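You operate a simulated robot arm through the tools that you are given. There is no shell and no other tool. Be economical: measure what you need, move in short steps, check, and stop when the job is done.

You are at the controls of a simulated two-armed robot. One attempt, no reset.

TASK
Put the black mouse on the second shelf from the bottom of the tall rack. Put the medium bearing on the top of the blue table away in the inside of the dry tray. Fetch the clean cup from the top of the teal table and stand it on the bottom shelf of the orange rack. Stack the white packet labelled "26" from the top of the steel table on top of the white packet labelled "92". Open the plywood table drawer, take the steel buckle on the top of the steel table and put it away in the inside of the plywood table drawer and shut the drawer again. Put one of the teal pads from the top of the steel table on the top of the orange table. Take the bare bearing marked "72" from the top of the teal table and put it on the plate of the heat sealer. Take the green packet that says "56" from the shelf under the black table and leave it on the yellow sheet. Take the green cap and leave it in the inside of the send tray. Put one of the short cartons from the open shelf of the teal cabinet on the teal board. Take the black wedge from the top of the yellow table and put it on top of the brown wide carton there. Open the clear hood. The order is free. Set down upright: clean cup, teal pad.

It is judged by the outcome, as a careful person would: the job done as asked, and still so three seconds after it is handed in. It fails if anything else is knocked over, pushed out of place, dropped, spilled or broken. Lids that push on must go on centred and level and be pressed home; caps that screw on are set level and turned clockwise until they are tight. Flat cloth is picked up by pressing the open fingertips on it (5 to 10 N) and closing them slowly along it; thin cloth reads only 2 to 8 mm in the jaws.

THE ROBOT
Two 7-joint arms with two-finger parallel grippers on one trunk, on a base that drives. Base frame: it is fixed to the floor where the robot stands at the start and does not move with it; the origin is under the middle of the robot, x ahead of it, y to its left, z up. Lengths are in m, angles in rad, forces in N, time in s.
The left shoulder is at the start at [0.06, 0.143, 0.974], the right one opposite. With the tool pointing down near the work surface each hand reaches from about 0.22 to 0.5 m from the robot's upright axis, wherever it stands, measured 20 degrees to its own side. Places, roughly: bare bearing [2.5, 3, 1]; black mouse (6x11x4 cm) [0.5, -0.2, 0.9]; black wedge (12x6x6 cm) [-3.8, -0.8, 0.8]; bottom shelf of the orange rack [-1.3, -1, 0.4]; clean cup (6x6x8 cm) [2.6, 2.1, 0.9]; clear hood [-1.2, 2.6, 1]; green cap (4x4x3 cm) [-1.1, 3.1, 0.9]; green packet [1, 4.25, 0.25]; inside of the DRY tray (27x23 cm) [2.9, 2.18, 0.9]; inside of the plywood table drawer [-3.6, 3, 0.7]; inside of the send tray (25x20 cm) [-1.1, 4.04, 0.88]; medium bearing [0.75, 1.5, 1]; plate of the heat sealer (18x19 cm) [0.92, 2.38, 0.92]; plywood table drawer [-3.5, 3, 0.7]; second shelf of the tall rack [2.5, -3.2, 0.6]; short carton [-0.25, -3.25, 0.5]; steel buckle (4x4x2 cm) [2.9, 4.8, 0.9]; teal board (14x11x1 cm) [-1.4, -0.3, 0.8]; teal pad [2.75, 3.75, 1]; teal pad (6x4x6 cm) [2.5, 3.9, 0.9]; teal pad (8x7x3 cm) [2.6, 4.1, 0.9]; top of the orange table [0.7, 2.4, 0.9]; white packet [2.5, 4.5, 1]; wide carton [-3.75, -0.5, 0.75]; yellow sheet [2, 8.5, 0.75]. Payload 1.57 kg a hand.
Tool frame (each hand has its own): the origin (TCP) lies between the finger pads and is the grasp point; the fingertips stand 0.03 m ahead of it; z points along the fingers, y is the line along which they close. Largest opening 0.11 m; finger width 0.024, thickness 0.012; the body of the gripper, 0.048 by 0.112 m, starts 0.078 m behind the TCP.
Orientation is that of the tool frame in the base frame, as a unit quaternion [w, x, y, z]. With the fingers straight down and closing along the base's y, the tool's x points along the base's -x, its y along +y and its z along -z.

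THE INTERFACE
- The arms move only by the tool servo_tool. It takes "left_commands", "right_commands" or both (then of equal length, played together; a hand with none holds still); each is a list of rows, each an object of numbers (a shift or turn left out is 0, a gripper value left out holds the last): "x", "y", "z": the shift along the base's x, y, z in units of 40 mm (1.0 is 40 mm); "rx", "ry", "rz": the turn, a rotation vector about the base's x, y, z in units of 6 degrees (1.0 is 6 degrees). In form: [{"x": .., "y": .., "z": .., "rx": .., "ry": .., "rz": ..}, ...]. A call has 1 to 10 rows; each row shifts and turns the commanded pose from where the row before left it. "left_gripper" and "right_gripper" are, for a hand that has rows, the closure in counts, from 0 (fully open) to 255 (shut), set as the call begins (left out, the last holds). A call with a number of a shift or a turn outside -1 to 1 is refused whole. A row lasts 0.2 s, in which the tool goes at most 0.05 m and 0.15 rad; a call with a longer step from one row to the next is refused whole, and so is a gripper value outside its range. A pose out of reach is approached as far as the arm can. The call stops where the force on the tool passes 40 N (or 10 N more than at its start, if that is more) or the arm is blocked; 0.2 s more then pass. The fingers move at their own pace (about 0.045 m/s each) and stop on an object; they squeeze with about 35 N. The grip force told is the motor's: it shows also when the fingers shut on nothing. Time passes only in rows, and 0.2 s behind the last, so rows that do not move let the fingers close. The reply holds the time, the measured pose of the TCP, the force on the tool along the base axes, the opening and the grip force, in the units named above and with some noise, with the torque about the TCP (base axes, N m) and any sound that the robot's microphone picked up.
- Cameras (640 x 400 px; columns grow to the right, rows downward): "scene" is now at [0.0448, -0.0174, 1.5856]; the picture's right is [-0.25, -0.97, 0.00], its down [-0.74, 0.19, -0.65] and it looks along [0.63, -0.16, -0.76] (base axes); focal length 273 px, centre (320, 200). "left" rides on the left gripper at [0.07, -0.016, -0.141] in its tool frame; the picture's right is [0.23, 0.97, 0.00], its down [-0.85, 0.20, -0.48] and it looks along [-0.47, 0.11, 0.88] (tool axes); focal length 222 px, centre (320, 200). "right" rides on the right gripper at [0.07, 0.016, -0.141] in its tool frame; the picture's right is [-0.23, 0.97, 0.00], its down [-0.86, -0.20, -0.48] and it looks along [-0.47, -0.11, 0.88] (tool axes); focal length 222 px, centre (320, 200). There is no depth. A picture from a camera that has moved, and an enlarged one, comes with that camera's place and axes in the base frame and with its lens.
- get_image(camera): a new picture of that camera. It takes no simulated time.
- slide_trunk(by): slides the trunk up (or, below 0, down) by that many m; the arms and the scene camera ride with it, the base frame stays. It gives what a move gives, with no picture.
- drive_base(legs): drives the robot by 1 to 6 legs, each [ahead, left, turn to the left] in m, m and rad, along the robot's own axes; the way and the turn of a leg run together, so that a leg with both is an arc; at most 1.5 m and 3.142 rad a leg. The arms and the cameras ride along, it lands a little off, and it stops where it bumps. It gives what a move gives.
- head_to(pan, tilt): turns the head with the scene camera to pan (to the left, within 1.501 rad either way) and tilt (down, from -0.506 to 1.204), counted from straight ahead of the robot. It gives what a move gives.
- close_up(camera, box): a new picture of the part [left, top, right, bottom] of that camera's present view, enlarged. It takes no simulated time.
- finish_job(): hands the job in; it is judged then, once.

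Go step by step. Nothing tells you exact positions but the pictures and the camera data: compare them with the known pose of the tool, close in by small moves and look again before you grip or let go. The budget is 577 turns and 370 pictures, counting those below and the enlarged ones. Unless the task says otherwise, let go and move clear before handing in, and close with one line.

The tools are called after "Emit:" as name(argument=value, ...) on one line, values as JSON. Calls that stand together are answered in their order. servo_tool: Moves the arms, as the interface text tells. Its arguments: {"type":"object","properties":{"left_commands":{"type":"array","items":{"type":"object","properties":{"x":{"type":"number"},"y":{"type":"number"},"z":{"type":"number"},"rx":{"type":"number"},"ry":{"type":"number"},"rz":{"type":"number"}}}},"left_gripper":{"type":"number"},"right_commands":{"type":"array","items":{"type":"object","properties":{"x":{"type":"number"},"y":{"type":"number"},"z":{"type":"number"},"rx":{"type":"number"},"ry":{"type":"number"},"rz":{"type":"number"}}}},"right_gripper":{"type":"number"}},"required":[]} The other tools are called the same way: slide_trunk (by) slides the trunk up or down; drive_base (legs) drives the base; head_to (pan, tilt) turns the head that bears the scene camera; get_image (camera) takes a picture; close_up (camera, box) takes an enlarged picture of a part of a camera's view; finish_job () hands the job in.

At the start:

```text
time: 0.0
left_tcp_pos: [0.4623, 0.0055, 1.1439]
left_orientation: [0.001, 0.0, 1.0, 0.0]
left_ft_force: [-0.6, 0.2, 0.6]
left_wrist_torque: [0.07, 0.0, -0.02]
left_gripper_width: 0.1101
left_grasp_force: 0.0
right_tcp_pos: [0.322, -0.3305, 1.1411]
right_orientation: [0.0, -0.001, 1.0, 0.0]
right_ft_force: [-0.4, 0.2, 0.0]
right_wrist_torque: [0.02, -0.04, 0.04]
right_gripper_width: 0.1102
right_grasp_force: 0.0
trunk travel left (down, up): [-0.573, 0.017]
robot x, y, heading: [0.0014, 0.0026, 0.0]
head pan, tilt: [-0.253, 0.866]
```

scene: 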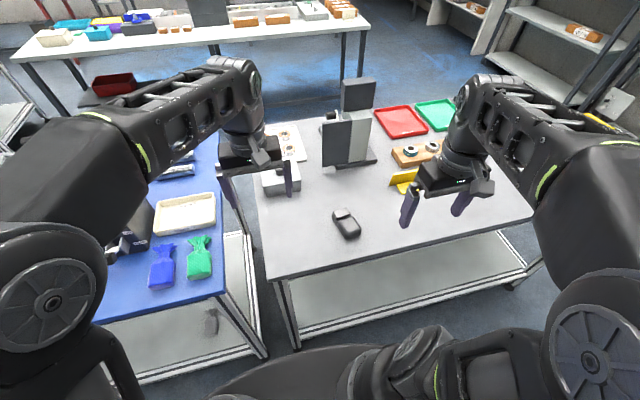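
right: 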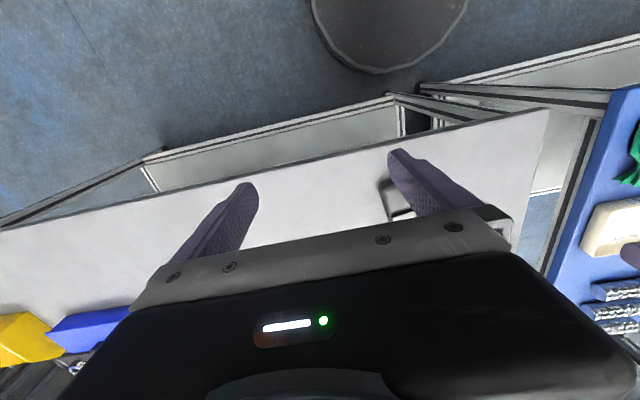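
left: 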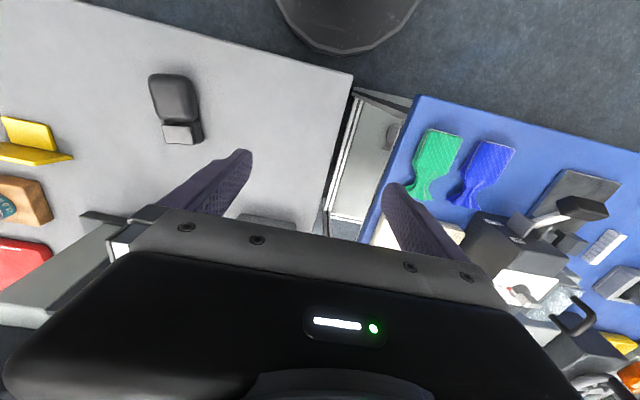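

I see the mouse on the white table ahead, near [0.50, -0.22], long axis roughly along x. Before moving I'll look around to map the room.

Emit:
head_to(pan=0.9, tilt=0.45)

Emit:
get_image(camera="scene")

Emit:
head_to(pan=-0.8, tilt=0.45)

Emit:
get_image(camera="scene")

```text
time: 1.4
left_tcp_pos: [0.461, 0.0053, 1.1434]
left_orientation: [0.0, 0.001, 1.0, -0.001]
left_ft_force: [0.6, -0.7, 0.4]
left_wrist_torque: [-0.01, 0.0, 0.01]
left_gripper_width: 0.1101
left_grasp_force: 0.0
right_tcp_pos: [0.3221, -0.3305, 1.1413]
right_orientation: [0.001, 0.0, 1.0, 0.001]
right_ft_force: [-0.8, 0.2, -0.1]
right_wrist_torque: [0.01, -0.03, -0.01]
right_gripper_width: 0.11
right_grasp_force: 0.1
trunk travel left (down, up): [-0.573, 0.017]
robot x, y, heading: [-0.0021, -0.0004, -0.002]
head pan, tilt: [0.901, 0.45]
```

```text
366 pictures are left
camera scene: at [0.027, 0.074, 1.6212], right [0.78, -0.62, 0.0], down [-0.27, -0.34, -0.9], along [0.56, 0.71, -0.44], focal length 273 px, centre (320, 200)
```

scene: 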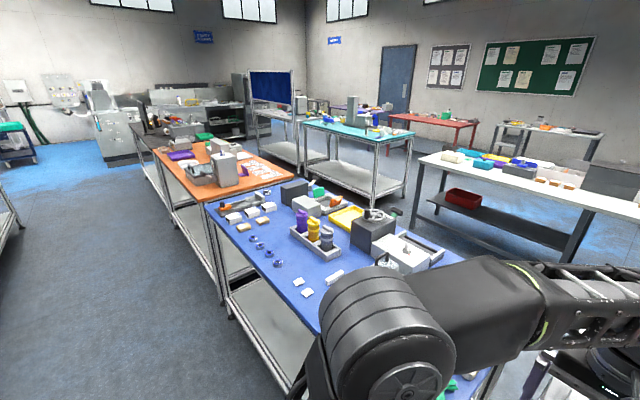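

```text
time: 3.1
left_tcp_pos: [0.4634, 0.0056, 1.1433]
left_orientation: [0.001, 0.0, 1.0, 0.0]
left_ft_force: [0.1, 0.5, -0.5]
left_wrist_torque: [0.0, -0.01, -0.01]
left_gripper_width: 0.1102
left_grasp_force: 0.0
right_tcp_pos: [0.3219, -0.3303, 1.1403]
right_orientation: [-0.001, -0.001, 1.0, -0.001]
right_ft_force: [-0.5, 0.8, 0.2]
right_wrist_torque: [-0.01, 0.02, 0.01]
right_gripper_width: 0.1099
right_grasp_force: 0.0
trunk travel left (down, up): [-0.573, 0.017]
robot x, y, heading: [0.0005, -0.0017, -0.001]
head pan, tilt: [-0.799, 0.45]
```

```text
365 pictures are left
camera scene: at [0.034, -0.0638, 1.6213], right [-0.72, -0.7, 0.0], down [-0.3, 0.31, -0.9], along [0.63, -0.65, -0.44], focal length 273 px, centre (320, 200)
```

scene: 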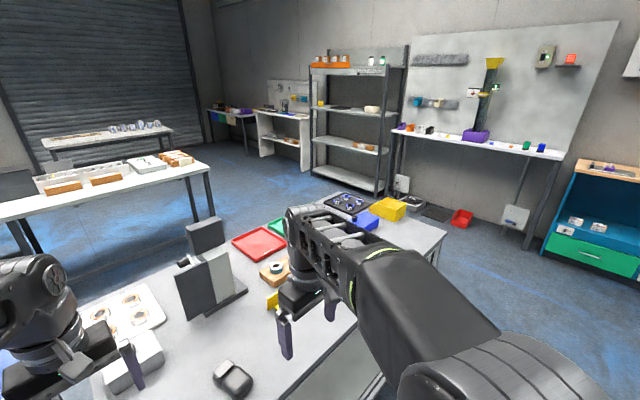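

The room map is clear: the mouse table ahead, then blue, orange and black tables along +y, and the tall rack at the right far wall. I'll bring the right hand over the mouse, moving the left hand aside.

Emit:
servo_tool(right_commands=[{"x": 0.86, "y": 0.54, "rz": 0.3}, {"x": 0.86, "y": 0.54, "rz": 0.3}, {"x": 0.86, "y": 0.54, "rz": 0.3}, {"x": 0.86, "y": 0.54, "rz": 0.3}, {"x": 0.86, "y": 0.54, "rz": 0.3}, {"z": -1}, {"z": -1}, {}], left_commands=[{"y": 0.8}, {"y": 0.8}, {"y": 0.8}, {"y": 0.8}, {}, {}, {}, {}])

Emit:
get_image(camera="right")

Emit:
head_to(pan=-0.25, tilt=0.9)

Emit:
get_image(camera="scene")

```text
time: 4.9
left_tcp_pos: [0.4629, 0.1371, 1.1445]
left_orientation: [0.0, 0.0, 1.0, 0.0]
left_ft_force: [-0.1, 0.4, -0.4]
left_wrist_torque: [-0.01, 0.03, 0.0]
left_gripper_width: 0.1103
left_grasp_force: 0.1
right_tcp_pos: [0.496, -0.2211, 1.0636]
right_orientation: [0.0, -0.079, 0.997, 0.001]
right_ft_force: [-0.2, -0.3, 0.1]
right_wrist_torque: [-0.01, 0.03, -0.02]
right_gripper_width: 0.1102
right_grasp_force: 0.2
trunk travel left (down, up): [-0.573, 0.017]
robot x, y, heading: [-0.0037, -0.0038, 0.0]
head pan, tilt: [-0.799, 0.45]
```

```text
364 pictures are left
camera right: at [0.424, -0.2161, 1.2029], right [0.07, 1.0, 0.0], down [0.88, -0.06, 0.48], along [0.48, -0.03, -0.88], focal length 222 px, centre (320, 200)
```

right: 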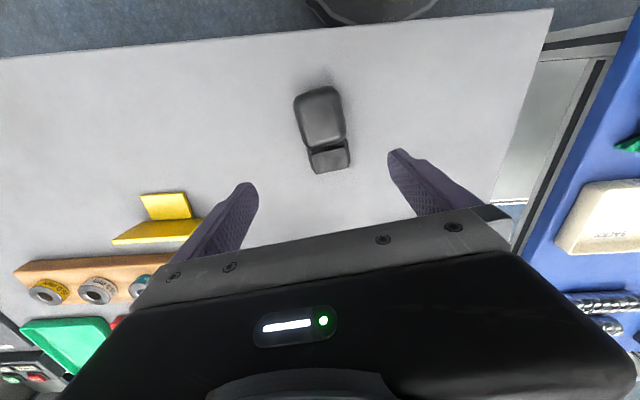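

```text
time: 5.9
left_tcp_pos: [0.4623, 0.1367, 1.144]
left_orientation: [0.001, 0.0, 1.0, 0.0]
left_ft_force: [-0.7, 0.0, -0.3]
left_wrist_torque: [-0.03, 0.0, 0.0]
left_gripper_width: 0.1099
left_grasp_force: 0.1
right_tcp_pos: [0.496, -0.2209, 1.0622]
right_orientation: [0.0, -0.078, 0.997, 0.0]
right_ft_force: [-0.1, -0.2, -0.7]
right_wrist_torque: [0.02, -0.01, 0.02]
right_gripper_width: 0.1103
right_grasp_force: 0.0
trunk travel left (down, up): [-0.573, 0.017]
robot x, y, heading: [-0.003, -0.001, 0.002]
head pan, tilt: [-0.25, 0.901]
```

```text
363 pictures are left
camera scene: at [0.0432, -0.0167, 1.583], right [-0.25, -0.97, 0.0], down [-0.76, 0.19, -0.62], along [0.6, -0.15, -0.78], focal length 273 px, centre (320, 200)
```

scene: 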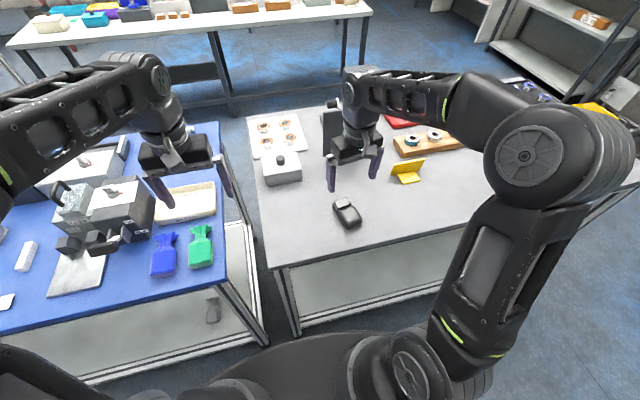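

The mouse centre is about [0.488, -0.214], turned ~7°, which matches the hand. I'll correct a little and descend.

Emit:
servo_tool(right_commands=[{"x": -0.18, "y": 0.17, "rz": -0.2}, {"z": -0.9}, {"z": -0.9}, {"z": -0.9}, {"z": -0.6}, {}])

Emit:
get_image(camera="right")

```text
time: 7.3
left_tcp_pos: [0.4612, 0.1374, 1.1445]
left_orientation: [0.001, 0.001, 1.0, 0.0]
left_ft_force: [0.5, 0.6, -0.3]
left_wrist_torque: [0.03, 0.0, 0.02]
left_gripper_width: 0.1101
left_grasp_force: 0.0
right_tcp_pos: [0.4869, -0.2143, 0.9298]
right_orientation: [0.0, -0.069, 0.998, 0.0]
right_ft_force: [-2.0, 0.2, 5.9]
right_wrist_torque: [-0.1, 0.12, -0.13]
right_gripper_width: 0.1098
right_grasp_force: 0.0
trunk travel left (down, up): [-0.573, 0.017]
robot x, y, heading: [0.0036, -0.001, 0.007]
head pan, tilt: [-0.25, 0.901]
```

```text
362 pictures are left
camera right: at [0.4148, -0.2078, 1.0706], right [0.09, 1.0, 0.0], down [0.87, -0.08, 0.48], along [0.48, -0.04, -0.88], focal length 222 px, centre (320, 200)
```

right: 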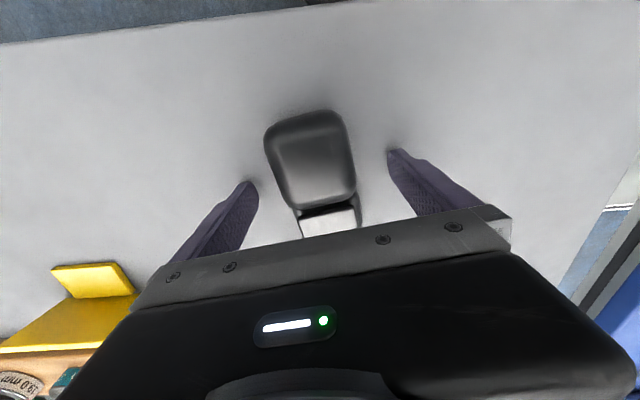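

The fingertips touch the table at TCP z≈0.93, so the top is at 0.90. I'll lift a few mm and close on the mouse, then raise it.

Emit:
servo_tool(right_commands=[{"z": 0.1}, {}, {}, {}, {}, {}], right_gripper=255)

Emit:
servo_tool(right_commands=[{"z": 0.4}, {"z": 0.8}, {"z": 1}, {"z": 1}, {"z": 1}, {}])

Emit:
get_image(camera="right")

```text
time: 8.7
left_tcp_pos: [0.4634, 0.1368, 1.1437]
left_orientation: [0.0, 0.0, 1.0, 0.0]
left_ft_force: [0.9, -0.5, 0.2]
left_wrist_torque: [-0.01, -0.03, 0.01]
left_gripper_width: 0.1102
left_grasp_force: 0.2
right_tcp_pos: [0.4871, -0.2149, 0.9336]
right_orientation: [0.0, -0.068, 0.998, 0.0]
right_ft_force: [0.0, 1.0, 0.3]
right_wrist_torque: [-0.06, 0.06, 0.0]
right_gripper_width: 0.0571
right_grasp_force: 34.8
trunk travel left (down, up): [-0.573, 0.017]
robot x, y, heading: [-0.0024, 0.0007, -0.003]
head pan, tilt: [-0.25, 0.901]
```

```text
time: 10.1
left_tcp_pos: [0.4627, 0.136, 1.1439]
left_orientation: [0.0, 0.001, 1.0, 0.0]
left_ft_force: [0.0, 0.2, 1.4]
left_wrist_torque: [0.02, 0.02, -0.02]
left_gripper_width: 0.1101
left_grasp_force: 0.0
right_tcp_pos: [0.4857, -0.2171, 1.1012]
right_orientation: [0.0, -0.069, 0.998, 0.0]
right_ft_force: [0.1, 0.1, -2.0]
right_wrist_torque: [0.01, -0.02, 0.01]
right_gripper_width: 0.0572
right_grasp_force: 35.2
trunk travel left (down, up): [-0.573, 0.017]
robot x, y, heading: [0.0027, 0.0022, 0.002]
head pan, tilt: [-0.25, 0.901]
```

```text
361 pictures are left
camera right: at [0.4135, -0.2093, 1.2411], right [0.09, 1.0, 0.0], down [0.87, -0.08, 0.48], along [0.48, -0.04, -0.88], focal length 222 px, centre (320, 200)
```

right: 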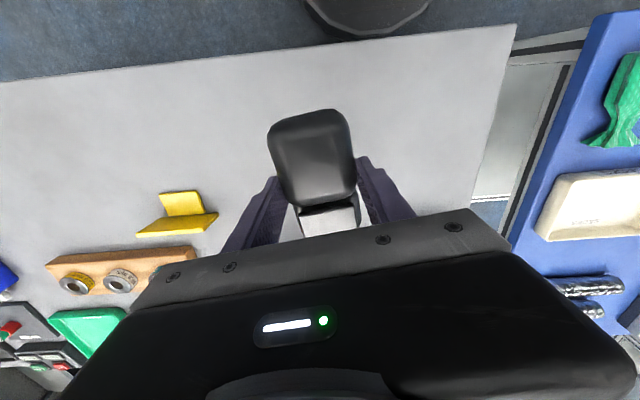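

The mouse is held securely. I'll tuck both hands in and drive around the table towards the tall rack at about [2.4, -3.1].

Emit:
servo_tool(right_commands=[{"x": -0.8, "y": -0.5, "z": 0.4}, {"x": -0.8, "y": -0.5, "z": 0.4}, {"x": -0.8, "y": -0.5, "z": 0.4}, {"x": -0.8, "y": -0.5}, {"x": -0.8, "y": -0.5}, {}], left_commands=[{"x": -0.8, "y": 0.8}, {"x": -0.8, "y": 0.8}, {"x": -0.8, "y": 0.8}, {"x": -0.8, "y": 0.6}, {"x": -0.6, "y": 0.6}, {}])

Emit:
drive_base(legs=[[-0.2, 0, 0], [0, 0, -1.571], [1.1, 0, 0], [1.1, 0, 0], [0, 1.2, 0], [0, 1.3, 0]])

Emit:
head_to(pan=0, tilt=0.5)

Emit:
get_image(camera="scene")

```text
time: 11.5
left_tcp_pos: [0.3096, 0.28, 1.1426]
left_orientation: [-0.001, -0.001, 1.0, 0.0]
left_ft_force: [0.2, 0.1, -0.4]
left_wrist_torque: [0.03, 0.04, 0.03]
left_gripper_width: 0.11
left_grasp_force: 0.1
right_tcp_pos: [0.3266, -0.3153, 1.1487]
right_orientation: [-0.001, -0.069, 0.998, 0.001]
right_ft_force: [0.7, -0.5, -1.3]
right_wrist_torque: [0.01, 0.01, -0.02]
right_gripper_width: 0.0573
right_grasp_force: 35.0
trunk travel left (down, up): [-0.573, 0.017]
robot x, y, heading: [0.0015, -0.002, -0.0]
head pan, tilt: [-0.25, 0.901]
```

```text
time: 39.1
left_tcp_pos: [2.658, -2.4044, 1.1419]
left_orientation: [-0.001, 0.691, 0.723, 0.0]
left_ft_force: [-0.3, 0.2, 1.2]
left_wrist_torque: [0.02, -0.04, 0.0]
left_gripper_width: 0.1101
left_grasp_force: 0.1
right_tcp_pos: [2.0626, -2.4512, 1.1491]
right_orientation: [0.0, 0.64, 0.769, 0.0]
right_ft_force: [0.0, 0.5, -1.2]
right_wrist_torque: [0.02, -0.03, 0.0]
right_gripper_width: 0.0571
right_grasp_force: 35.2
trunk travel left (down, up): [-0.573, 0.017]
robot x, y, heading: [2.364, -2.1114, -1.529]
head pan, tilt: [-0.25, 0.901]
```

```text
time: 40.0
left_tcp_pos: [2.6579, -2.4047, 1.1435]
left_orientation: [0.0, 0.691, 0.723, 0.0]
left_ft_force: [-0.4, 0.8, 0.2]
left_wrist_torque: [0.01, -0.04, -0.01]
left_gripper_width: 0.1099
left_grasp_force: 0.1
right_tcp_pos: [2.0625, -2.4492, 1.149]
right_orientation: [0.001, 0.64, 0.768, 0.001]
right_ft_force: [0.2, -0.2, -0.8]
right_wrist_torque: [0.0, 0.01, 0.01]
right_gripper_width: 0.0569
right_grasp_force: 34.9
trunk travel left (down, up): [-0.573, 0.017]
robot x, y, heading: [2.364, -2.1092, -1.527]
head pan, tilt: [0.0, 0.499]
```

```text
360 pictures are left
camera scene: at [2.3652, -2.1688, 1.6167], right [-1.0, -0.05, 0.0], down [-0.02, 0.48, -0.88], along [0.04, -0.88, -0.48], focal length 273 px, centre (320, 200)
```

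scene: 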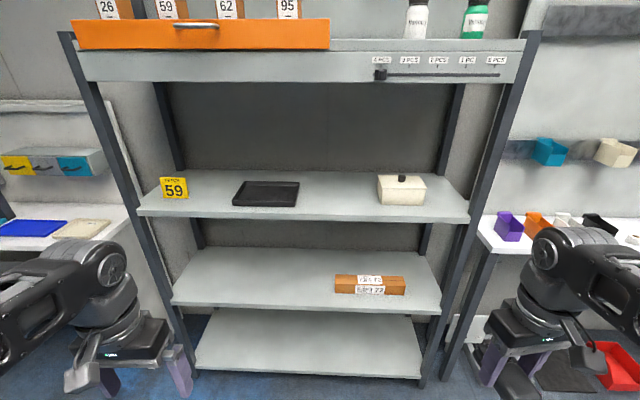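

The rack is ahead: shelves at about z 0.1, 0.6, 1.1, front edge y≈-2.99, with free room left of the carton on the second shelf. I'll lower the trunk, pull the left hand back and move closer.

Emit:
servo_tool(left_commands=[{"y": 0.8}, {"y": 0.8}, {"y": 0.8}, {}])

Emit:
slide_trunk(by=-0.44)

Emit:
drive_base(legs=[[0, 0, -0.043], [0, 0.3, 0], [0.35, 0, 0]])

Emit:
get_image(camera="scene")

Emit:
get_image(camera="right")

```text
time: 41.0
left_tcp_pos: [2.6671, -2.3138, 1.1284]
left_orientation: [0.001, 0.691, 0.723, 0.0]
left_ft_force: [0.8, 0.2, 0.1]
left_wrist_torque: [0.04, -0.03, 0.01]
left_gripper_width: 0.1098
left_grasp_force: 0.0
left hand out of reach, approached as far as the arm can: row 3
right_tcp_pos: [2.0627, -2.4509, 1.1483]
right_orientation: [0.001, 0.64, 0.768, 0.001]
right_ft_force: [-0.6, 0.1, -0.5]
right_wrist_torque: [0.0, -0.03, -0.01]
right_gripper_width: 0.057
right_grasp_force: 35.0
trunk travel left (down, up): [-0.573, 0.017]
robot x, y, heading: [2.3647, -2.1088, -1.525]
head pan, tilt: [0.0, 0.499]
```

```text
refused: -0.44 is not a number from -0.4 to 0.4
```

```text
time: 45.2
left_tcp_pos: [2.9553, -2.6612, 1.1277]
left_orientation: [0.0, 0.702, 0.712, 0.0]
left_ft_force: [-0.1, 0.3, -0.2]
left_wrist_torque: [-0.04, 0.01, 0.01]
left_gripper_width: 0.1098
left_grasp_force: 0.0
right_tcp_pos: [2.3474, -2.7787, 1.149]
right_orientation: [0.0, 0.652, 0.758, 0.001]
right_ft_force: [-0.9, -0.1, -1.4]
right_wrist_torque: [0.07, -0.02, -0.01]
right_gripper_width: 0.0574
right_grasp_force: 34.9
trunk travel left (down, up): [-0.573, 0.017]
robot x, y, heading: [2.6597, -2.4497, -1.56]
head pan, tilt: [0.0, 0.499]
```

```text
359 pictures are left
camera scene: at [2.6585, -2.5077, 1.6167], right [-1.0, -0.01, 0.0], down [-0.01, 0.48, -0.88], along [0.01, -0.88, -0.48], focal length 273 px, centre (320, 200)
```

scene: 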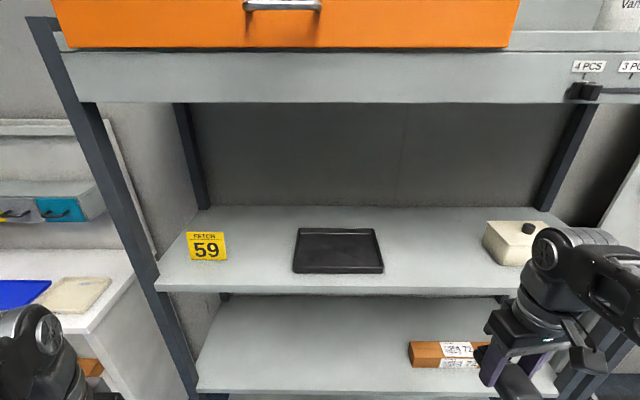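

```text
358 pictures are left
camera right: at [2.3534, -2.707, 1.2895], right [1.0, -0.08, 0.0], down [-0.07, -0.88, 0.48], along [-0.04, -0.48, -0.88], focal length 222 px, centre (320, 200)
```

right: 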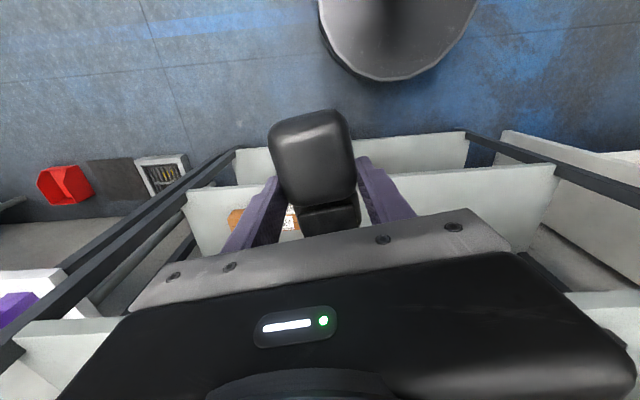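

Shelf 2 front edge is at y≈-3.0 and the carton's left end at x≈2.32, so I'll set the mouse near x=2.5. Lowering the trunk now and shifting the right hand inward.

Emit:
slide_trunk(by=-0.4)

Emit:
slide_trunk(by=-0.07)

Emit:
servo_tool(right_commands=[{"x": 0.8}, {"x": 0.8}, {"x": 0.8}, {"x": 0.8}, {"x": 0.5}, {}])

Emit:
drive_base(legs=[[0.17, 0, 0]])

Emit:
get_image(camera="scene")

Emit:
get_image(camera="right")

```text
time: 49.1
left_tcp_pos: [2.9568, -2.6601, 0.7288]
left_orientation: [-0.001, 0.703, 0.712, 0.001]
left_ft_force: [-0.1, -0.1, 0.7]
left_wrist_torque: [0.03, -0.01, 0.0]
left_gripper_width: 0.1099
left_grasp_force: 0.0
right_tcp_pos: [2.3472, -2.7783, 0.7494]
right_orientation: [-0.001, 0.653, 0.757, 0.0]
right_ft_force: [-0.6, 0.1, -0.8]
right_wrist_torque: [0.02, -0.01, 0.02]
right_gripper_width: 0.0574
right_grasp_force: 35.1
trunk travel left (down, up): [-0.173, 0.417]
robot x, y, heading: [2.6582, -2.4485, -1.554]
head pan, tilt: [0.0, 0.499]
```

```text
time: 50.1
left_tcp_pos: [2.9578, -2.6654, 0.6525]
left_orientation: [-0.008, 0.703, 0.711, 0.002]
left_ft_force: [-0.1, -1.0, -0.7]
left_wrist_torque: [-0.02, -0.01, 0.01]
left_gripper_width: 0.1101
left_grasp_force: 0.1
right_tcp_pos: [2.35, -2.7824, 0.6743]
right_orientation: [-0.004, 0.652, 0.758, 0.003]
right_ft_force: [-0.4, 1.0, -0.5]
right_wrist_torque: [0.0, -0.02, 0.04]
right_gripper_width: 0.0574
right_grasp_force: 34.9
trunk travel left (down, up): [-0.103, 0.487]
robot x, y, heading: [2.6582, -2.4497, -1.554]
head pan, tilt: [0.0, 0.499]
```

```text
time: 51.5
left_tcp_pos: [2.9577, -2.6664, 0.6535]
left_orientation: [-0.007, 0.702, 0.712, 0.002]
left_ft_force: [0.4, -0.2, 0.6]
left_wrist_torque: [-0.02, 0.03, 0.02]
left_gripper_width: 0.1098
left_grasp_force: 0.0
right_tcp_pos: [2.5012, -2.7866, 0.6762]
right_orientation: [-0.006, 0.653, 0.758, 0.002]
right_ft_force: [-0.5, -0.4, -1.3]
right_wrist_torque: [0.03, 0.0, 0.02]
right_gripper_width: 0.0572
right_grasp_force: 35.3
trunk travel left (down, up): [-0.103, 0.487]
robot x, y, heading: [2.6575, -2.4462, -1.555]
head pan, tilt: [0.0, 0.499]
```

```text
time: 53.0
left_tcp_pos: [2.9599, -2.8313, 0.6538]
left_orientation: [-0.007, 0.702, 0.712, 0.003]
left_ft_force: [-0.5, 1.0, -1.2]
left_wrist_torque: [-0.01, 0.02, 0.05]
left_gripper_width: 0.1101
left_grasp_force: 0.0
right_tcp_pos: [2.5025, -2.9528, 0.6763]
right_orientation: [-0.006, 0.652, 0.758, 0.003]
right_ft_force: [0.1, -0.5, -0.8]
right_wrist_torque: [0.03, 0.02, 0.03]
right_gripper_width: 0.0572
right_grasp_force: 34.9
trunk travel left (down, up): [-0.103, 0.487]
robot x, y, heading: [2.6584, -2.6157, -1.554]
head pan, tilt: [0.0, 0.499]
```

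```text
357 pictures are left
camera scene: at [2.6659, -2.6841, 1.1462], right [-1.0, -0.01, 0.0], down [-0.01, 0.49, -0.87], along [0.01, -0.87, -0.49], focal length 273 px, centre (320, 200)
```

scene: 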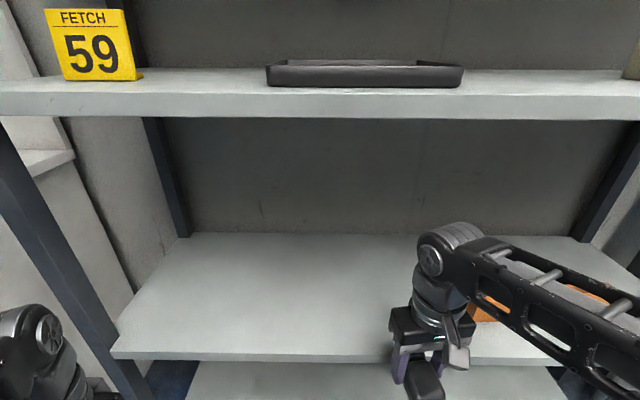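

```text
356 pictures are left
camera right: at [2.5087, -2.8829, 0.8182], right [1.0, -0.08, -0.01], down [-0.07, -0.88, 0.47], along [-0.04, -0.47, -0.88], focal length 222 px, centre (320, 200)
```

right: 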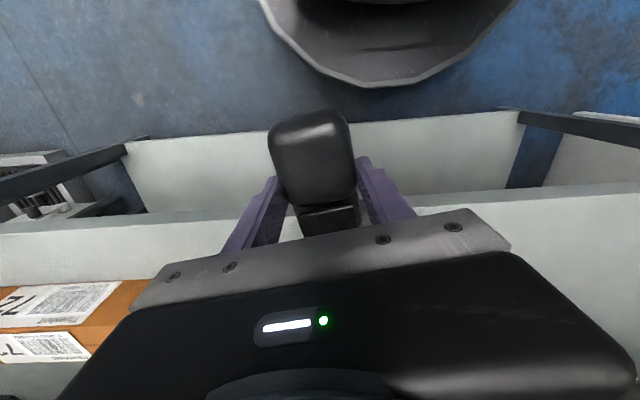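

The wrist clears the third shelf. I'll move the mouse 15 cm inward over the shelf.

Emit:
servo_tool(right_commands=[{"y": -0.8}, {"y": -0.8}, {"y": -0.8}, {"y": -0.8}, {"y": -0.7}, {}])

Emit:
servo_tool(right_commands=[{"z": -0.5}, {"z": -0.3}, {"z": -0.2}, {"z": -0.1}, {"z": -0.1}, {}])

Emit:
get_image(camera="scene")

```text
time: 54.4
left_tcp_pos: [2.959, -2.8313, 0.6534]
left_orientation: [-0.009, 0.702, 0.712, 0.002]
left_ft_force: [0.2, -0.3, -0.8]
left_wrist_torque: [-0.04, 0.0, 0.01]
left_gripper_width: 0.1097
left_grasp_force: 0.1
right_tcp_pos: [2.5017, -3.1086, 0.6741]
right_orientation: [-0.005, 0.652, 0.758, 0.001]
right_ft_force: [-0.9, -0.7, -1.2]
right_wrist_torque: [-0.01, -0.01, -0.01]
right_gripper_width: 0.0566
right_grasp_force: 35.6
trunk travel left (down, up): [-0.103, 0.487]
robot x, y, heading: [2.6602, -2.6149, -1.553]
head pan, tilt: [0.0, 0.499]
```

```text
time: 55.0
left_tcp_pos: [2.9605, -2.831, 0.6526]
left_orientation: [-0.011, 0.701, 0.713, 0.001]
left_ft_force: [-0.4, 0.1, 0.9]
left_wrist_torque: [0.03, -0.01, 0.0]
left_gripper_width: 0.1099
left_grasp_force: 0.1
right_tcp_pos: [2.5007, -3.108, 0.6514]
right_orientation: [0.002, 0.652, 0.758, 0.0]
right_ft_force: [-0.2, -0.7, 4.7]
right_wrist_torque: [0.25, 0.0, -0.03]
right_gripper_width: 0.0572
right_grasp_force: 35.4
trunk travel left (down, up): [-0.103, 0.487]
robot x, y, heading: [2.6606, -2.6193, -1.558]
head pan, tilt: [0.0, 0.499]
stopped in row 3 (right hand): the force on the tool passed its limit at 55 N (the readings are from after the stop); the commanded pose is now the measured one
```

```text
355 pictures are left
camera scene: at [2.6643, -2.6809, 1.146], right [-1.0, -0.01, 0.0], down [-0.01, 0.48, -0.87], along [0.01, -0.87, -0.48], focal length 273 px, centre (320, 200)
```

scene: 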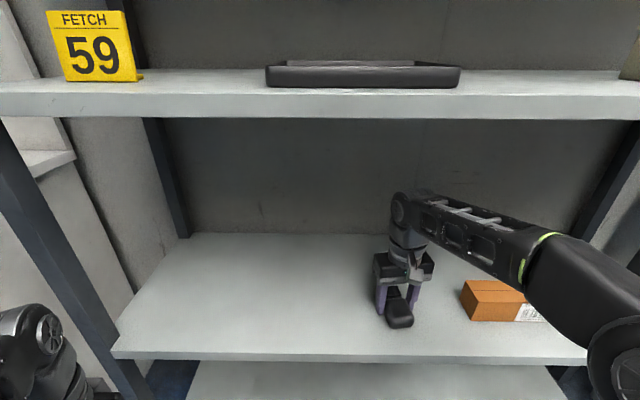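

The mouse is resting on the shelf. I'll open, rise slightly and draw back.

Emit:
servo_tool(right_commands=[{}, {}, {}, {}, {}, {"z": 0.8}, {"z": 0.8}], right_gripper=0)

Emit:
servo_tool(right_commands=[{"y": 0.9}, {"y": 0.9}, {"y": 0.9}, {"y": 0.9}, {"y": 0.9}, {}])

Emit:
get_image(camera="scene")

```text
time: 56.6
left_tcp_pos: [2.961, -2.8324, 0.653]
left_orientation: [-0.01, 0.702, 0.713, 0.002]
left_ft_force: [0.2, -0.7, 0.1]
left_wrist_torque: [-0.05, -0.02, 0.02]
left_gripper_width: 0.1099
left_grasp_force: 0.1
right_tcp_pos: [2.5001, -3.109, 0.6827]
right_orientation: [0.001, 0.652, 0.758, -0.001]
right_ft_force: [-0.4, 0.6, 0.0]
right_wrist_torque: [0.0, 0.02, -0.02]
right_gripper_width: 0.1102
right_grasp_force: 0.0
right hand out of reach, approached as far as the arm can: row 7
trunk travel left (down, up): [-0.103, 0.487]
robot x, y, heading: [2.6604, -2.6151, -1.559]
head pan, tilt: [0.0, 0.499]
```

```text
time: 58.0
left_tcp_pos: [2.9599, -2.8325, 0.6537]
left_orientation: [-0.01, 0.702, 0.712, 0.0]
left_ft_force: [-0.3, -0.4, -0.5]
left_wrist_torque: [0.02, 0.02, 0.01]
left_gripper_width: 0.1101
left_grasp_force: 0.0
right_tcp_pos: [2.4991, -2.9319, 0.6852]
right_orientation: [0.002, 0.652, 0.758, -0.001]
right_ft_force: [0.5, -0.1, -0.5]
right_wrist_torque: [-0.01, -0.01, 0.0]
right_gripper_width: 0.1099
right_grasp_force: 0.0
trunk travel left (down, up): [-0.103, 0.487]
robot x, y, heading: [2.6603, -2.6143, -1.562]
head pan, tilt: [0.0, 0.499]
```

```text
354 pictures are left
camera scene: at [2.6643, -2.6817, 1.1463], right [-1.0, -0.01, 0.0], down [-0.01, 0.49, -0.87], along [0.01, -0.87, -0.49], focal length 273 px, centre (320, 200)
```

scene: 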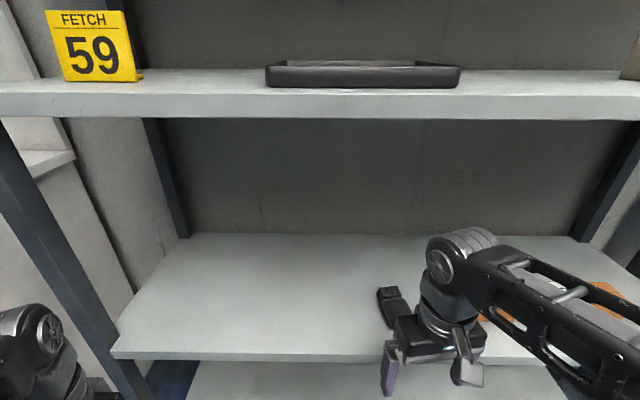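

The mouse is on the second shelf. Next is the teal cabinet at [-0.25, -3.25]: I'll back off and strafe right.

Emit:
drive_base(legs=[[-0.4, 0, 0], [0, -1.4, 0], [0, -1.35, 0]])

Emit:
slide_trunk(by=0.2)

Emit:
get_image(camera="scene")

```text
time: 73.8
left_tcp_pos: [0.148, -2.4704, 0.655]
left_orientation: [-0.01, 0.692, 0.722, 0.001]
left_ft_force: [0.7, 0.2, -0.5]
left_wrist_torque: [-0.03, 0.01, 0.02]
left_gripper_width: 0.11
left_grasp_force: 0.1
right_tcp_pos: [-0.3092, -2.5851, 0.6859]
right_orientation: [0.002, 0.642, 0.767, -0.001]
right_ft_force: [-0.1, 0.7, -0.5]
right_wrist_torque: [-0.02, -0.02, 0.0]
right_gripper_width: 0.11
right_grasp_force: 0.1
trunk travel left (down, up): [-0.103, 0.487]
robot x, y, heading: [-0.1613, -2.2641, -1.527]
head pan, tilt: [0.0, 0.499]
```

```text
time: 75.9
left_tcp_pos: [0.1461, -2.4665, 0.8564]
left_orientation: [-0.006, 0.692, 0.722, -0.001]
left_ft_force: [-0.1, 0.0, -0.8]
left_wrist_torque: [0.02, 0.03, 0.02]
left_gripper_width: 0.11
left_grasp_force: 0.0
right_tcp_pos: [-0.3139, -2.5792, 0.8877]
right_orientation: [0.006, 0.641, 0.768, -0.001]
right_ft_force: [0.2, 0.2, 0.1]
right_wrist_torque: [0.03, 0.01, 0.02]
right_gripper_width: 0.1098
right_grasp_force: 0.0
trunk travel left (down, up): [-0.303, 0.287]
robot x, y, heading: [-0.157, -2.2646, -1.527]
head pan, tilt: [0.0, 0.499]
```

```text
353 pictures are left
camera scene: at [-0.156, -2.3211, 1.3467], right [-1.0, -0.04, 0.0], down [-0.02, 0.48, -0.88], along [0.04, -0.88, -0.48], focal length 273 px, centre (320, 200)
```

scene: 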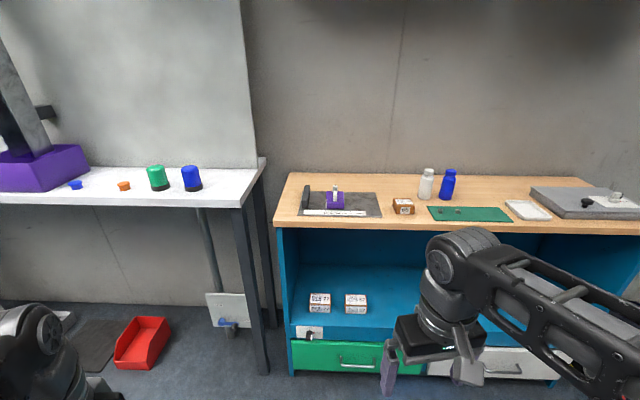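

Two short cartons stand on the cabinet's open shelf. I'll pull the right hand back and lower the trunk, then look again to fix heights.

Emit:
slide_trunk(by=-0.3)

Emit:
drive_base(legs=[[0, 0, -0.044], [0.2, 0, 0]])

Emit:
get_image(camera="scene")

Emit:
get_image(camera="right")

```text
time: 78.9
left_tcp_pos: [0.1462, -2.4687, 0.5528]
left_orientation: [-0.011, 0.692, 0.722, 0.001]
left_ft_force: [0.0, -0.6, -0.1]
left_wrist_torque: [-0.02, 0.01, 0.01]
left_gripper_width: 0.11
left_grasp_force: 0.0
right_tcp_pos: [-0.3111, -2.5838, 0.5858]
right_orientation: [0.002, 0.641, 0.767, -0.001]
right_ft_force: [0.8, -0.1, -0.3]
right_wrist_torque: [0.02, 0.01, 0.01]
right_gripper_width: 0.1099
right_grasp_force: 0.1
trunk travel left (down, up): [-0.003, 0.587]
robot x, y, heading: [-0.1565, -2.2593, -1.534]
head pan, tilt: [0.0, 0.499]
```

```text
time: 80.9
left_tcp_pos: [0.1388, -2.6796, 0.5535]
left_orientation: [-0.012, 0.707, 0.708, 0.003]
left_ft_force: [0.2, -0.8, -0.1]
left_wrist_torque: [-0.02, -0.01, -0.02]
left_gripper_width: 0.1099
left_grasp_force: 0.1
right_tcp_pos: [-0.3225, -2.7752, 0.5847]
right_orientation: [0.001, 0.656, 0.755, -0.001]
right_ft_force: [-0.3, -0.7, 0.5]
right_wrist_torque: [0.01, -0.03, 0.02]
right_gripper_width: 0.11
right_grasp_force: 0.0
trunk travel left (down, up): [-0.003, 0.587]
robot x, y, heading: [-0.1595, -2.4607, -1.568]
head pan, tilt: [0.0, 0.499]
```

```text
352 pictures are left
camera scene: at [-0.1553, -2.526, 1.0462], right [-1.0, 0.0, 0.0], down [0.0, 0.48, -0.87], along [0.0, -0.87, -0.48], focal length 273 px, centre (320, 200)
```

scene: 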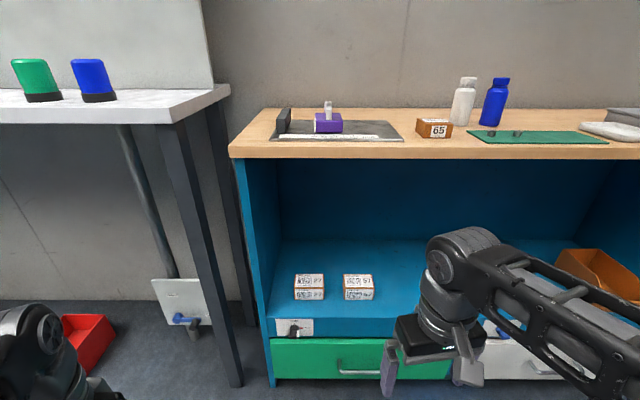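

```text
351 pictures are left
camera right: at [-0.3166, -2.7032, 0.7259], right [1.0, -0.09, 0.0], down [-0.08, -0.87, 0.48], along [-0.04, -0.48, -0.88], focal length 222 px, centre (320, 200)
```

right: 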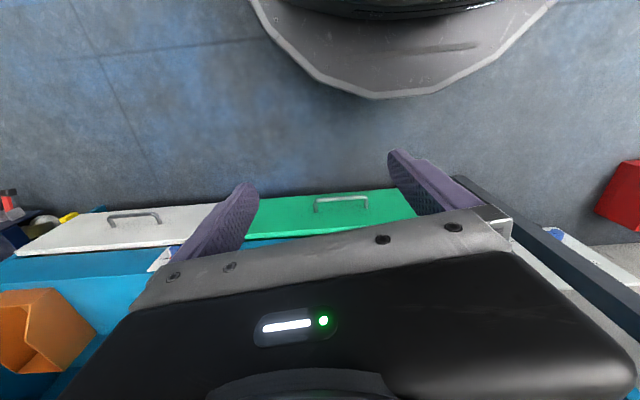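

Cabinet: shelf at z≈0.407, front y≈-3.02; the right carton is centred at about [-0.27, -3.11], 8.5 cm wide, 4.7 cm high. I'll lower and square the right hand, then move in.

Emit:
servo_tool(right_commands=[{"z": -0.7, "rz": -0.45}, {"z": -0.7, "rz": -0.45}, {"z": -0.7, "rz": -0.45}, {}])

Emit:
drive_base(legs=[[0.2, 0.05, 0]])

Emit:
get_image(camera="right")

Emit:
get_image(camera="scene")

```text
time: 81.9
left_tcp_pos: [0.1386, -2.679, 0.5521]
left_orientation: [-0.013, 0.706, 0.708, 0.001]
left_ft_force: [0.2, -0.5, 0.9]
left_wrist_torque: [-0.02, 0.04, 0.03]
left_gripper_width: 0.1101
left_grasp_force: 0.3
right_tcp_pos: [-0.3212, -2.7736, 0.5018]
right_orientation: [0.001, 0.708, 0.706, -0.002]
right_ft_force: [0.2, -0.9, -0.3]
right_wrist_torque: [-0.03, 0.02, 0.0]
right_gripper_width: 0.1098
right_grasp_force: 0.1
trunk travel left (down, up): [-0.003, 0.587]
robot x, y, heading: [-0.1576, -2.4611, -1.56]
head pan, tilt: [0.0, 0.499]
```

```text
time: 83.5
left_tcp_pos: [0.1906, -2.8776, 0.5536]
left_orientation: [-0.013, 0.706, 0.709, 0.001]
left_ft_force: [-0.9, -0.8, 0.2]
left_wrist_torque: [0.02, 0.0, 0.02]
left_gripper_width: 0.1099
left_grasp_force: 0.0
right_tcp_pos: [-0.2701, -2.9727, 0.502]
right_orientation: [0.002, 0.708, 0.707, -0.001]
right_ft_force: [0.1, -0.7, 0.3]
right_wrist_torque: [-0.04, 0.0, 0.02]
right_gripper_width: 0.1096
right_grasp_force: 0.0
trunk travel left (down, up): [-0.003, 0.587]
robot x, y, heading: [-0.107, -2.6597, -1.567]
head pan, tilt: [0.0, 0.499]
```

```text
350 pictures are left
camera right: at [-0.2539, -2.9026, 0.6424], right [0.97, -0.23, 0.0], down [-0.2, -0.85, 0.48], along [-0.11, -0.47, -0.88], focal length 222 px, centre (320, 200)
```

right: 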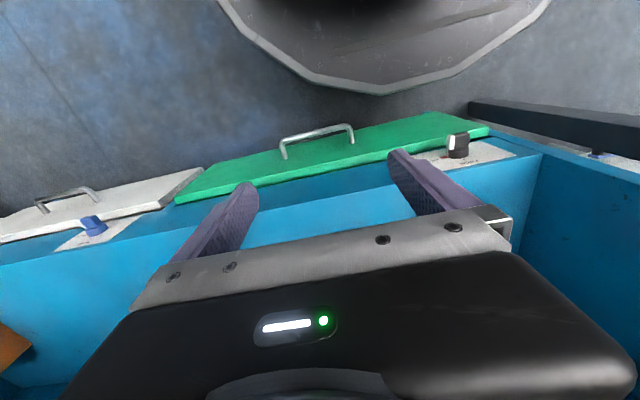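

```text
349 pictures are left
camera scene: at [-0.1039, -2.7241, 1.0464], right [-1.0, 0.0, 0.0], down [0.0, 0.48, -0.87], along [0.0, -0.87, -0.48], focal length 273 px, centre (320, 200)
```

scene: 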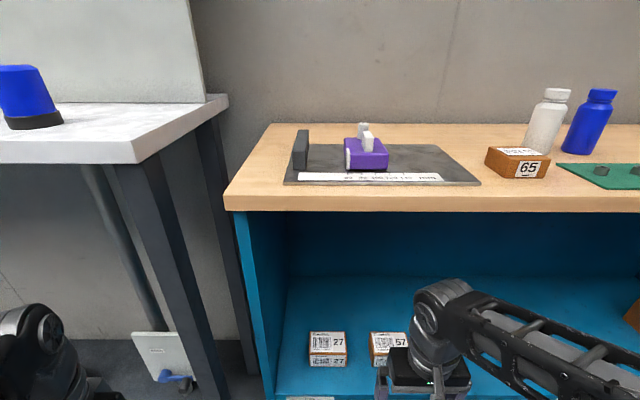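

I'll advance the hand above the right carton (57) and check in the wrist view.

Emit:
servo_tool(right_commands=[{"x": 0.1, "y": -0.86}, {"y": -0.86}, {"y": -0.86}, {"y": -0.86}, {}])

Emit:
get_image(camera="right")

Emit:
get_image(camera="scene")

```text
time: 84.7
left_tcp_pos: [0.1901, -2.8766, 0.5529]
left_orientation: [-0.014, 0.706, 0.708, 0.002]
left_ft_force: [-0.2, 0.7, -0.1]
left_wrist_torque: [-0.01, 0.0, 0.0]
left_gripper_width: 0.1102
left_grasp_force: 0.0
right_tcp_pos: [-0.2649, -3.1091, 0.5033]
right_orientation: [0.002, 0.708, 0.706, -0.002]
right_ft_force: [0.4, 0.8, 0.0]
right_wrist_torque: [-0.02, -0.01, -0.02]
right_gripper_width: 0.11
right_grasp_force: 0.2
trunk travel left (down, up): [-0.003, 0.587]
robot x, y, heading: [-0.1059, -2.6594, -1.568]
head pan, tilt: [0.0, 0.499]
```

```text
348 pictures are left
camera right: at [-0.2486, -3.0387, 0.6432], right [0.97, -0.23, 0.0], down [-0.2, -0.85, 0.48], along [-0.11, -0.47, -0.88], focal length 222 px, centre (320, 200)
```

right: 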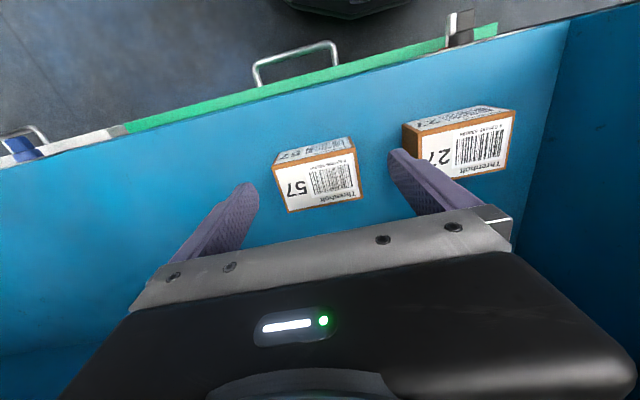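

```text
347 pictures are left
camera scene: at [-0.1041, -2.7236, 1.0466], right [-1.0, 0.0, 0.0], down [0.0, 0.48, -0.88], along [0.0, -0.88, -0.48], focal length 273 px, centre (320, 200)
```

scene: 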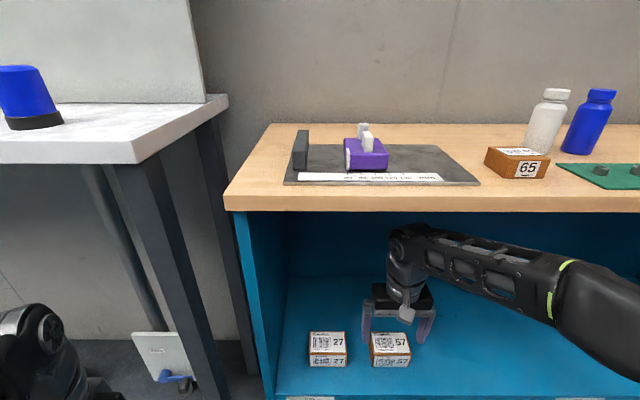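

The carton's top measures centred at [-0.27, -3.122]. I'll nudge to it, descend, and grip.

Emit:
servo_tool(right_commands=[{"x": -0.12, "y": -0.3}, {"z": -0.7}, {"z": -0.7}, {}])

Emit:
servo_tool(right_commands=[{}, {}, {}, {}], right_gripper=255)

Emit:
get_image(camera="right")

```text
time: 85.7
left_tcp_pos: [0.1901, -2.8773, 0.553]
left_orientation: [-0.013, 0.706, 0.708, 0.001]
left_ft_force: [-0.5, 0.0, -0.5]
left_wrist_torque: [-0.01, 0.02, 0.01]
left_gripper_width: 0.11
left_grasp_force: 0.0
right_tcp_pos: [-0.2688, -3.1223, 0.4466]
right_orientation: [0.002, 0.708, 0.706, -0.002]
right_ft_force: [-0.6, -0.2, 0.3]
right_wrist_torque: [0.02, 0.0, 0.01]
right_gripper_width: 0.1099
right_grasp_force: 0.0
trunk travel left (down, up): [-0.003, 0.587]
robot x, y, heading: [-0.1084, -2.661, -1.571]
head pan, tilt: [0.0, 0.499]
```

```text
time: 86.7
left_tcp_pos: [0.1899, -2.8771, 0.5527]
left_orientation: [-0.014, 0.706, 0.708, 0.002]
left_ft_force: [0.6, 0.3, 0.0]
left_wrist_torque: [-0.03, -0.01, 0.02]
left_gripper_width: 0.11
left_grasp_force: 0.0
right_tcp_pos: [-0.2691, -3.1228, 0.4465]
right_orientation: [0.001, 0.708, 0.706, -0.002]
right_ft_force: [0.6, 0.3, 0.0]
right_wrist_torque: [0.0, 0.09, -0.01]
right_gripper_width: 0.0893
right_grasp_force: 34.8
trunk travel left (down, up): [-0.003, 0.587]
robot x, y, heading: [-0.1065, -2.6612, -1.568]
head pan, tilt: [0.0, 0.499]
```

```text
346 pictures are left
camera right: at [-0.2531, -3.0517, 0.5864], right [0.97, -0.23, 0.0], down [-0.2, -0.85, 0.48], along [-0.11, -0.47, -0.88], focal length 222 px, centre (320, 200)
```

right: 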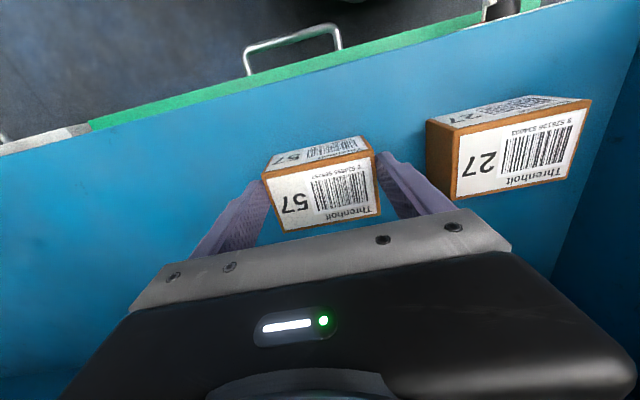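

The carton is gripped (8.9 cm). I'll lift, withdraw, back off, and turn towards the teal board near [-1.4, -0.3].

Emit:
servo_tool(right_commands=[{"z": 0.6}, {"z": 0.6}, {"y": 0.9}, {"y": 0.9}, {"y": 0.9}, {"y": 0.9}, {"y": 0.9}, {}])

Emit:
drive_base(legs=[[-0.55, 0, 0], [0, 0, -1.571]])

Emit:
slide_trunk(by=0.4)

Emit:
head_to(pan=-0.7, tilt=0.4)

Emit:
get_image(camera="scene")

```text
time: 88.5
left_tcp_pos: [0.1903, -2.8778, 0.5525]
left_orientation: [-0.013, 0.707, 0.707, 0.002]
left_ft_force: [-0.1, -0.3, 0.7]
left_wrist_torque: [-0.03, 0.02, -0.03]
left_gripper_width: 0.11
left_grasp_force: 0.1
right_tcp_pos: [-0.2696, -2.9387, 0.4944]
right_orientation: [0.002, 0.708, 0.707, -0.002]
right_ft_force: [0.8, -0.2, -3.6]
right_wrist_torque: [0.05, -0.01, 0.01]
right_gripper_width: 0.0897
right_grasp_force: 34.4
trunk travel left (down, up): [-0.003, 0.587]
robot x, y, heading: [-0.1041, -2.6614, -1.565]
head pan, tilt: [0.0, 0.499]
```

```text
time: 95.6
left_tcp_pos: [-0.3331, -2.3987, 0.5528]
left_orientation: [-0.009, 1.0, -0.014, 0.011]
left_ft_force: [-0.4, -0.4, 0.8]
left_wrist_torque: [-0.02, 0.03, -0.02]
left_gripper_width: 0.1099
left_grasp_force: 0.1
right_tcp_pos: [-0.3823, -1.9388, 0.4949]
right_orientation: [0.0, 1.0, -0.016, -0.003]
right_ft_force: [-0.7, -0.1, -2.6]
right_wrist_torque: [0.01, -0.02, 0.0]
right_gripper_width: 0.0893
right_grasp_force: 34.7
trunk travel left (down, up): [-0.003, 0.587]
robot x, y, heading: [-0.1051, -2.1133, 3.117]
head pan, tilt: [0.0, 0.499]
```

```text
time: 99.4
left_tcp_pos: [-0.3306, -2.3975, 0.9543]
left_orientation: [-0.007, 1.0, -0.014, 0.008]
left_ft_force: [-0.4, 0.5, -0.7]
left_wrist_torque: [0.02, 0.01, -0.01]
left_gripper_width: 0.11
left_grasp_force: 0.1
right_tcp_pos: [-0.3787, -1.9371, 0.8967]
right_orientation: [0.002, 1.0, -0.015, -0.005]
right_ft_force: [-0.7, 0.3, -3.5]
right_wrist_torque: [-0.01, -0.03, -0.03]
right_gripper_width: 0.0896
right_grasp_force: 34.8
trunk travel left (down, up): [-0.403, 0.187]
robot x, y, heading: [-0.1072, -2.1086, 3.117]
head pan, tilt: [0.0, 0.499]
```

```text
time: 100.5
left_tcp_pos: [-0.3311, -2.3977, 0.9541]
left_orientation: [-0.007, 1.0, -0.014, 0.008]
left_ft_force: [-0.1, 0.1, 1.0]
left_wrist_torque: [0.0, -0.02, 0.03]
left_gripper_width: 0.11
left_grasp_force: 0.1
right_tcp_pos: [-0.3796, -1.9367, 0.8962]
right_orientation: [0.002, 1.0, -0.016, -0.005]
right_ft_force: [0.2, -1.2, -2.4]
right_wrist_torque: [-0.01, 0.0, 0.04]
right_gripper_width: 0.0892
right_grasp_force: 35.2
trunk travel left (down, up): [-0.403, 0.187]
robot x, y, heading: [-0.1048, -2.1057, 3.117]
head pan, tilt: [-0.7, 0.4]
```

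```text
345 pictures are left
camera scene: at [-0.1462, -2.0456, 1.4559], right [0.66, 0.75, 0.0], down [0.29, -0.26, -0.92], along [-0.69, 0.61, -0.39], focal length 273 px, centre (320, 200)
```

scene: 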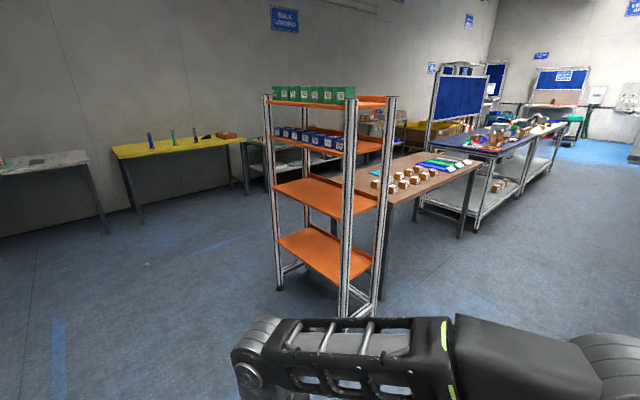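

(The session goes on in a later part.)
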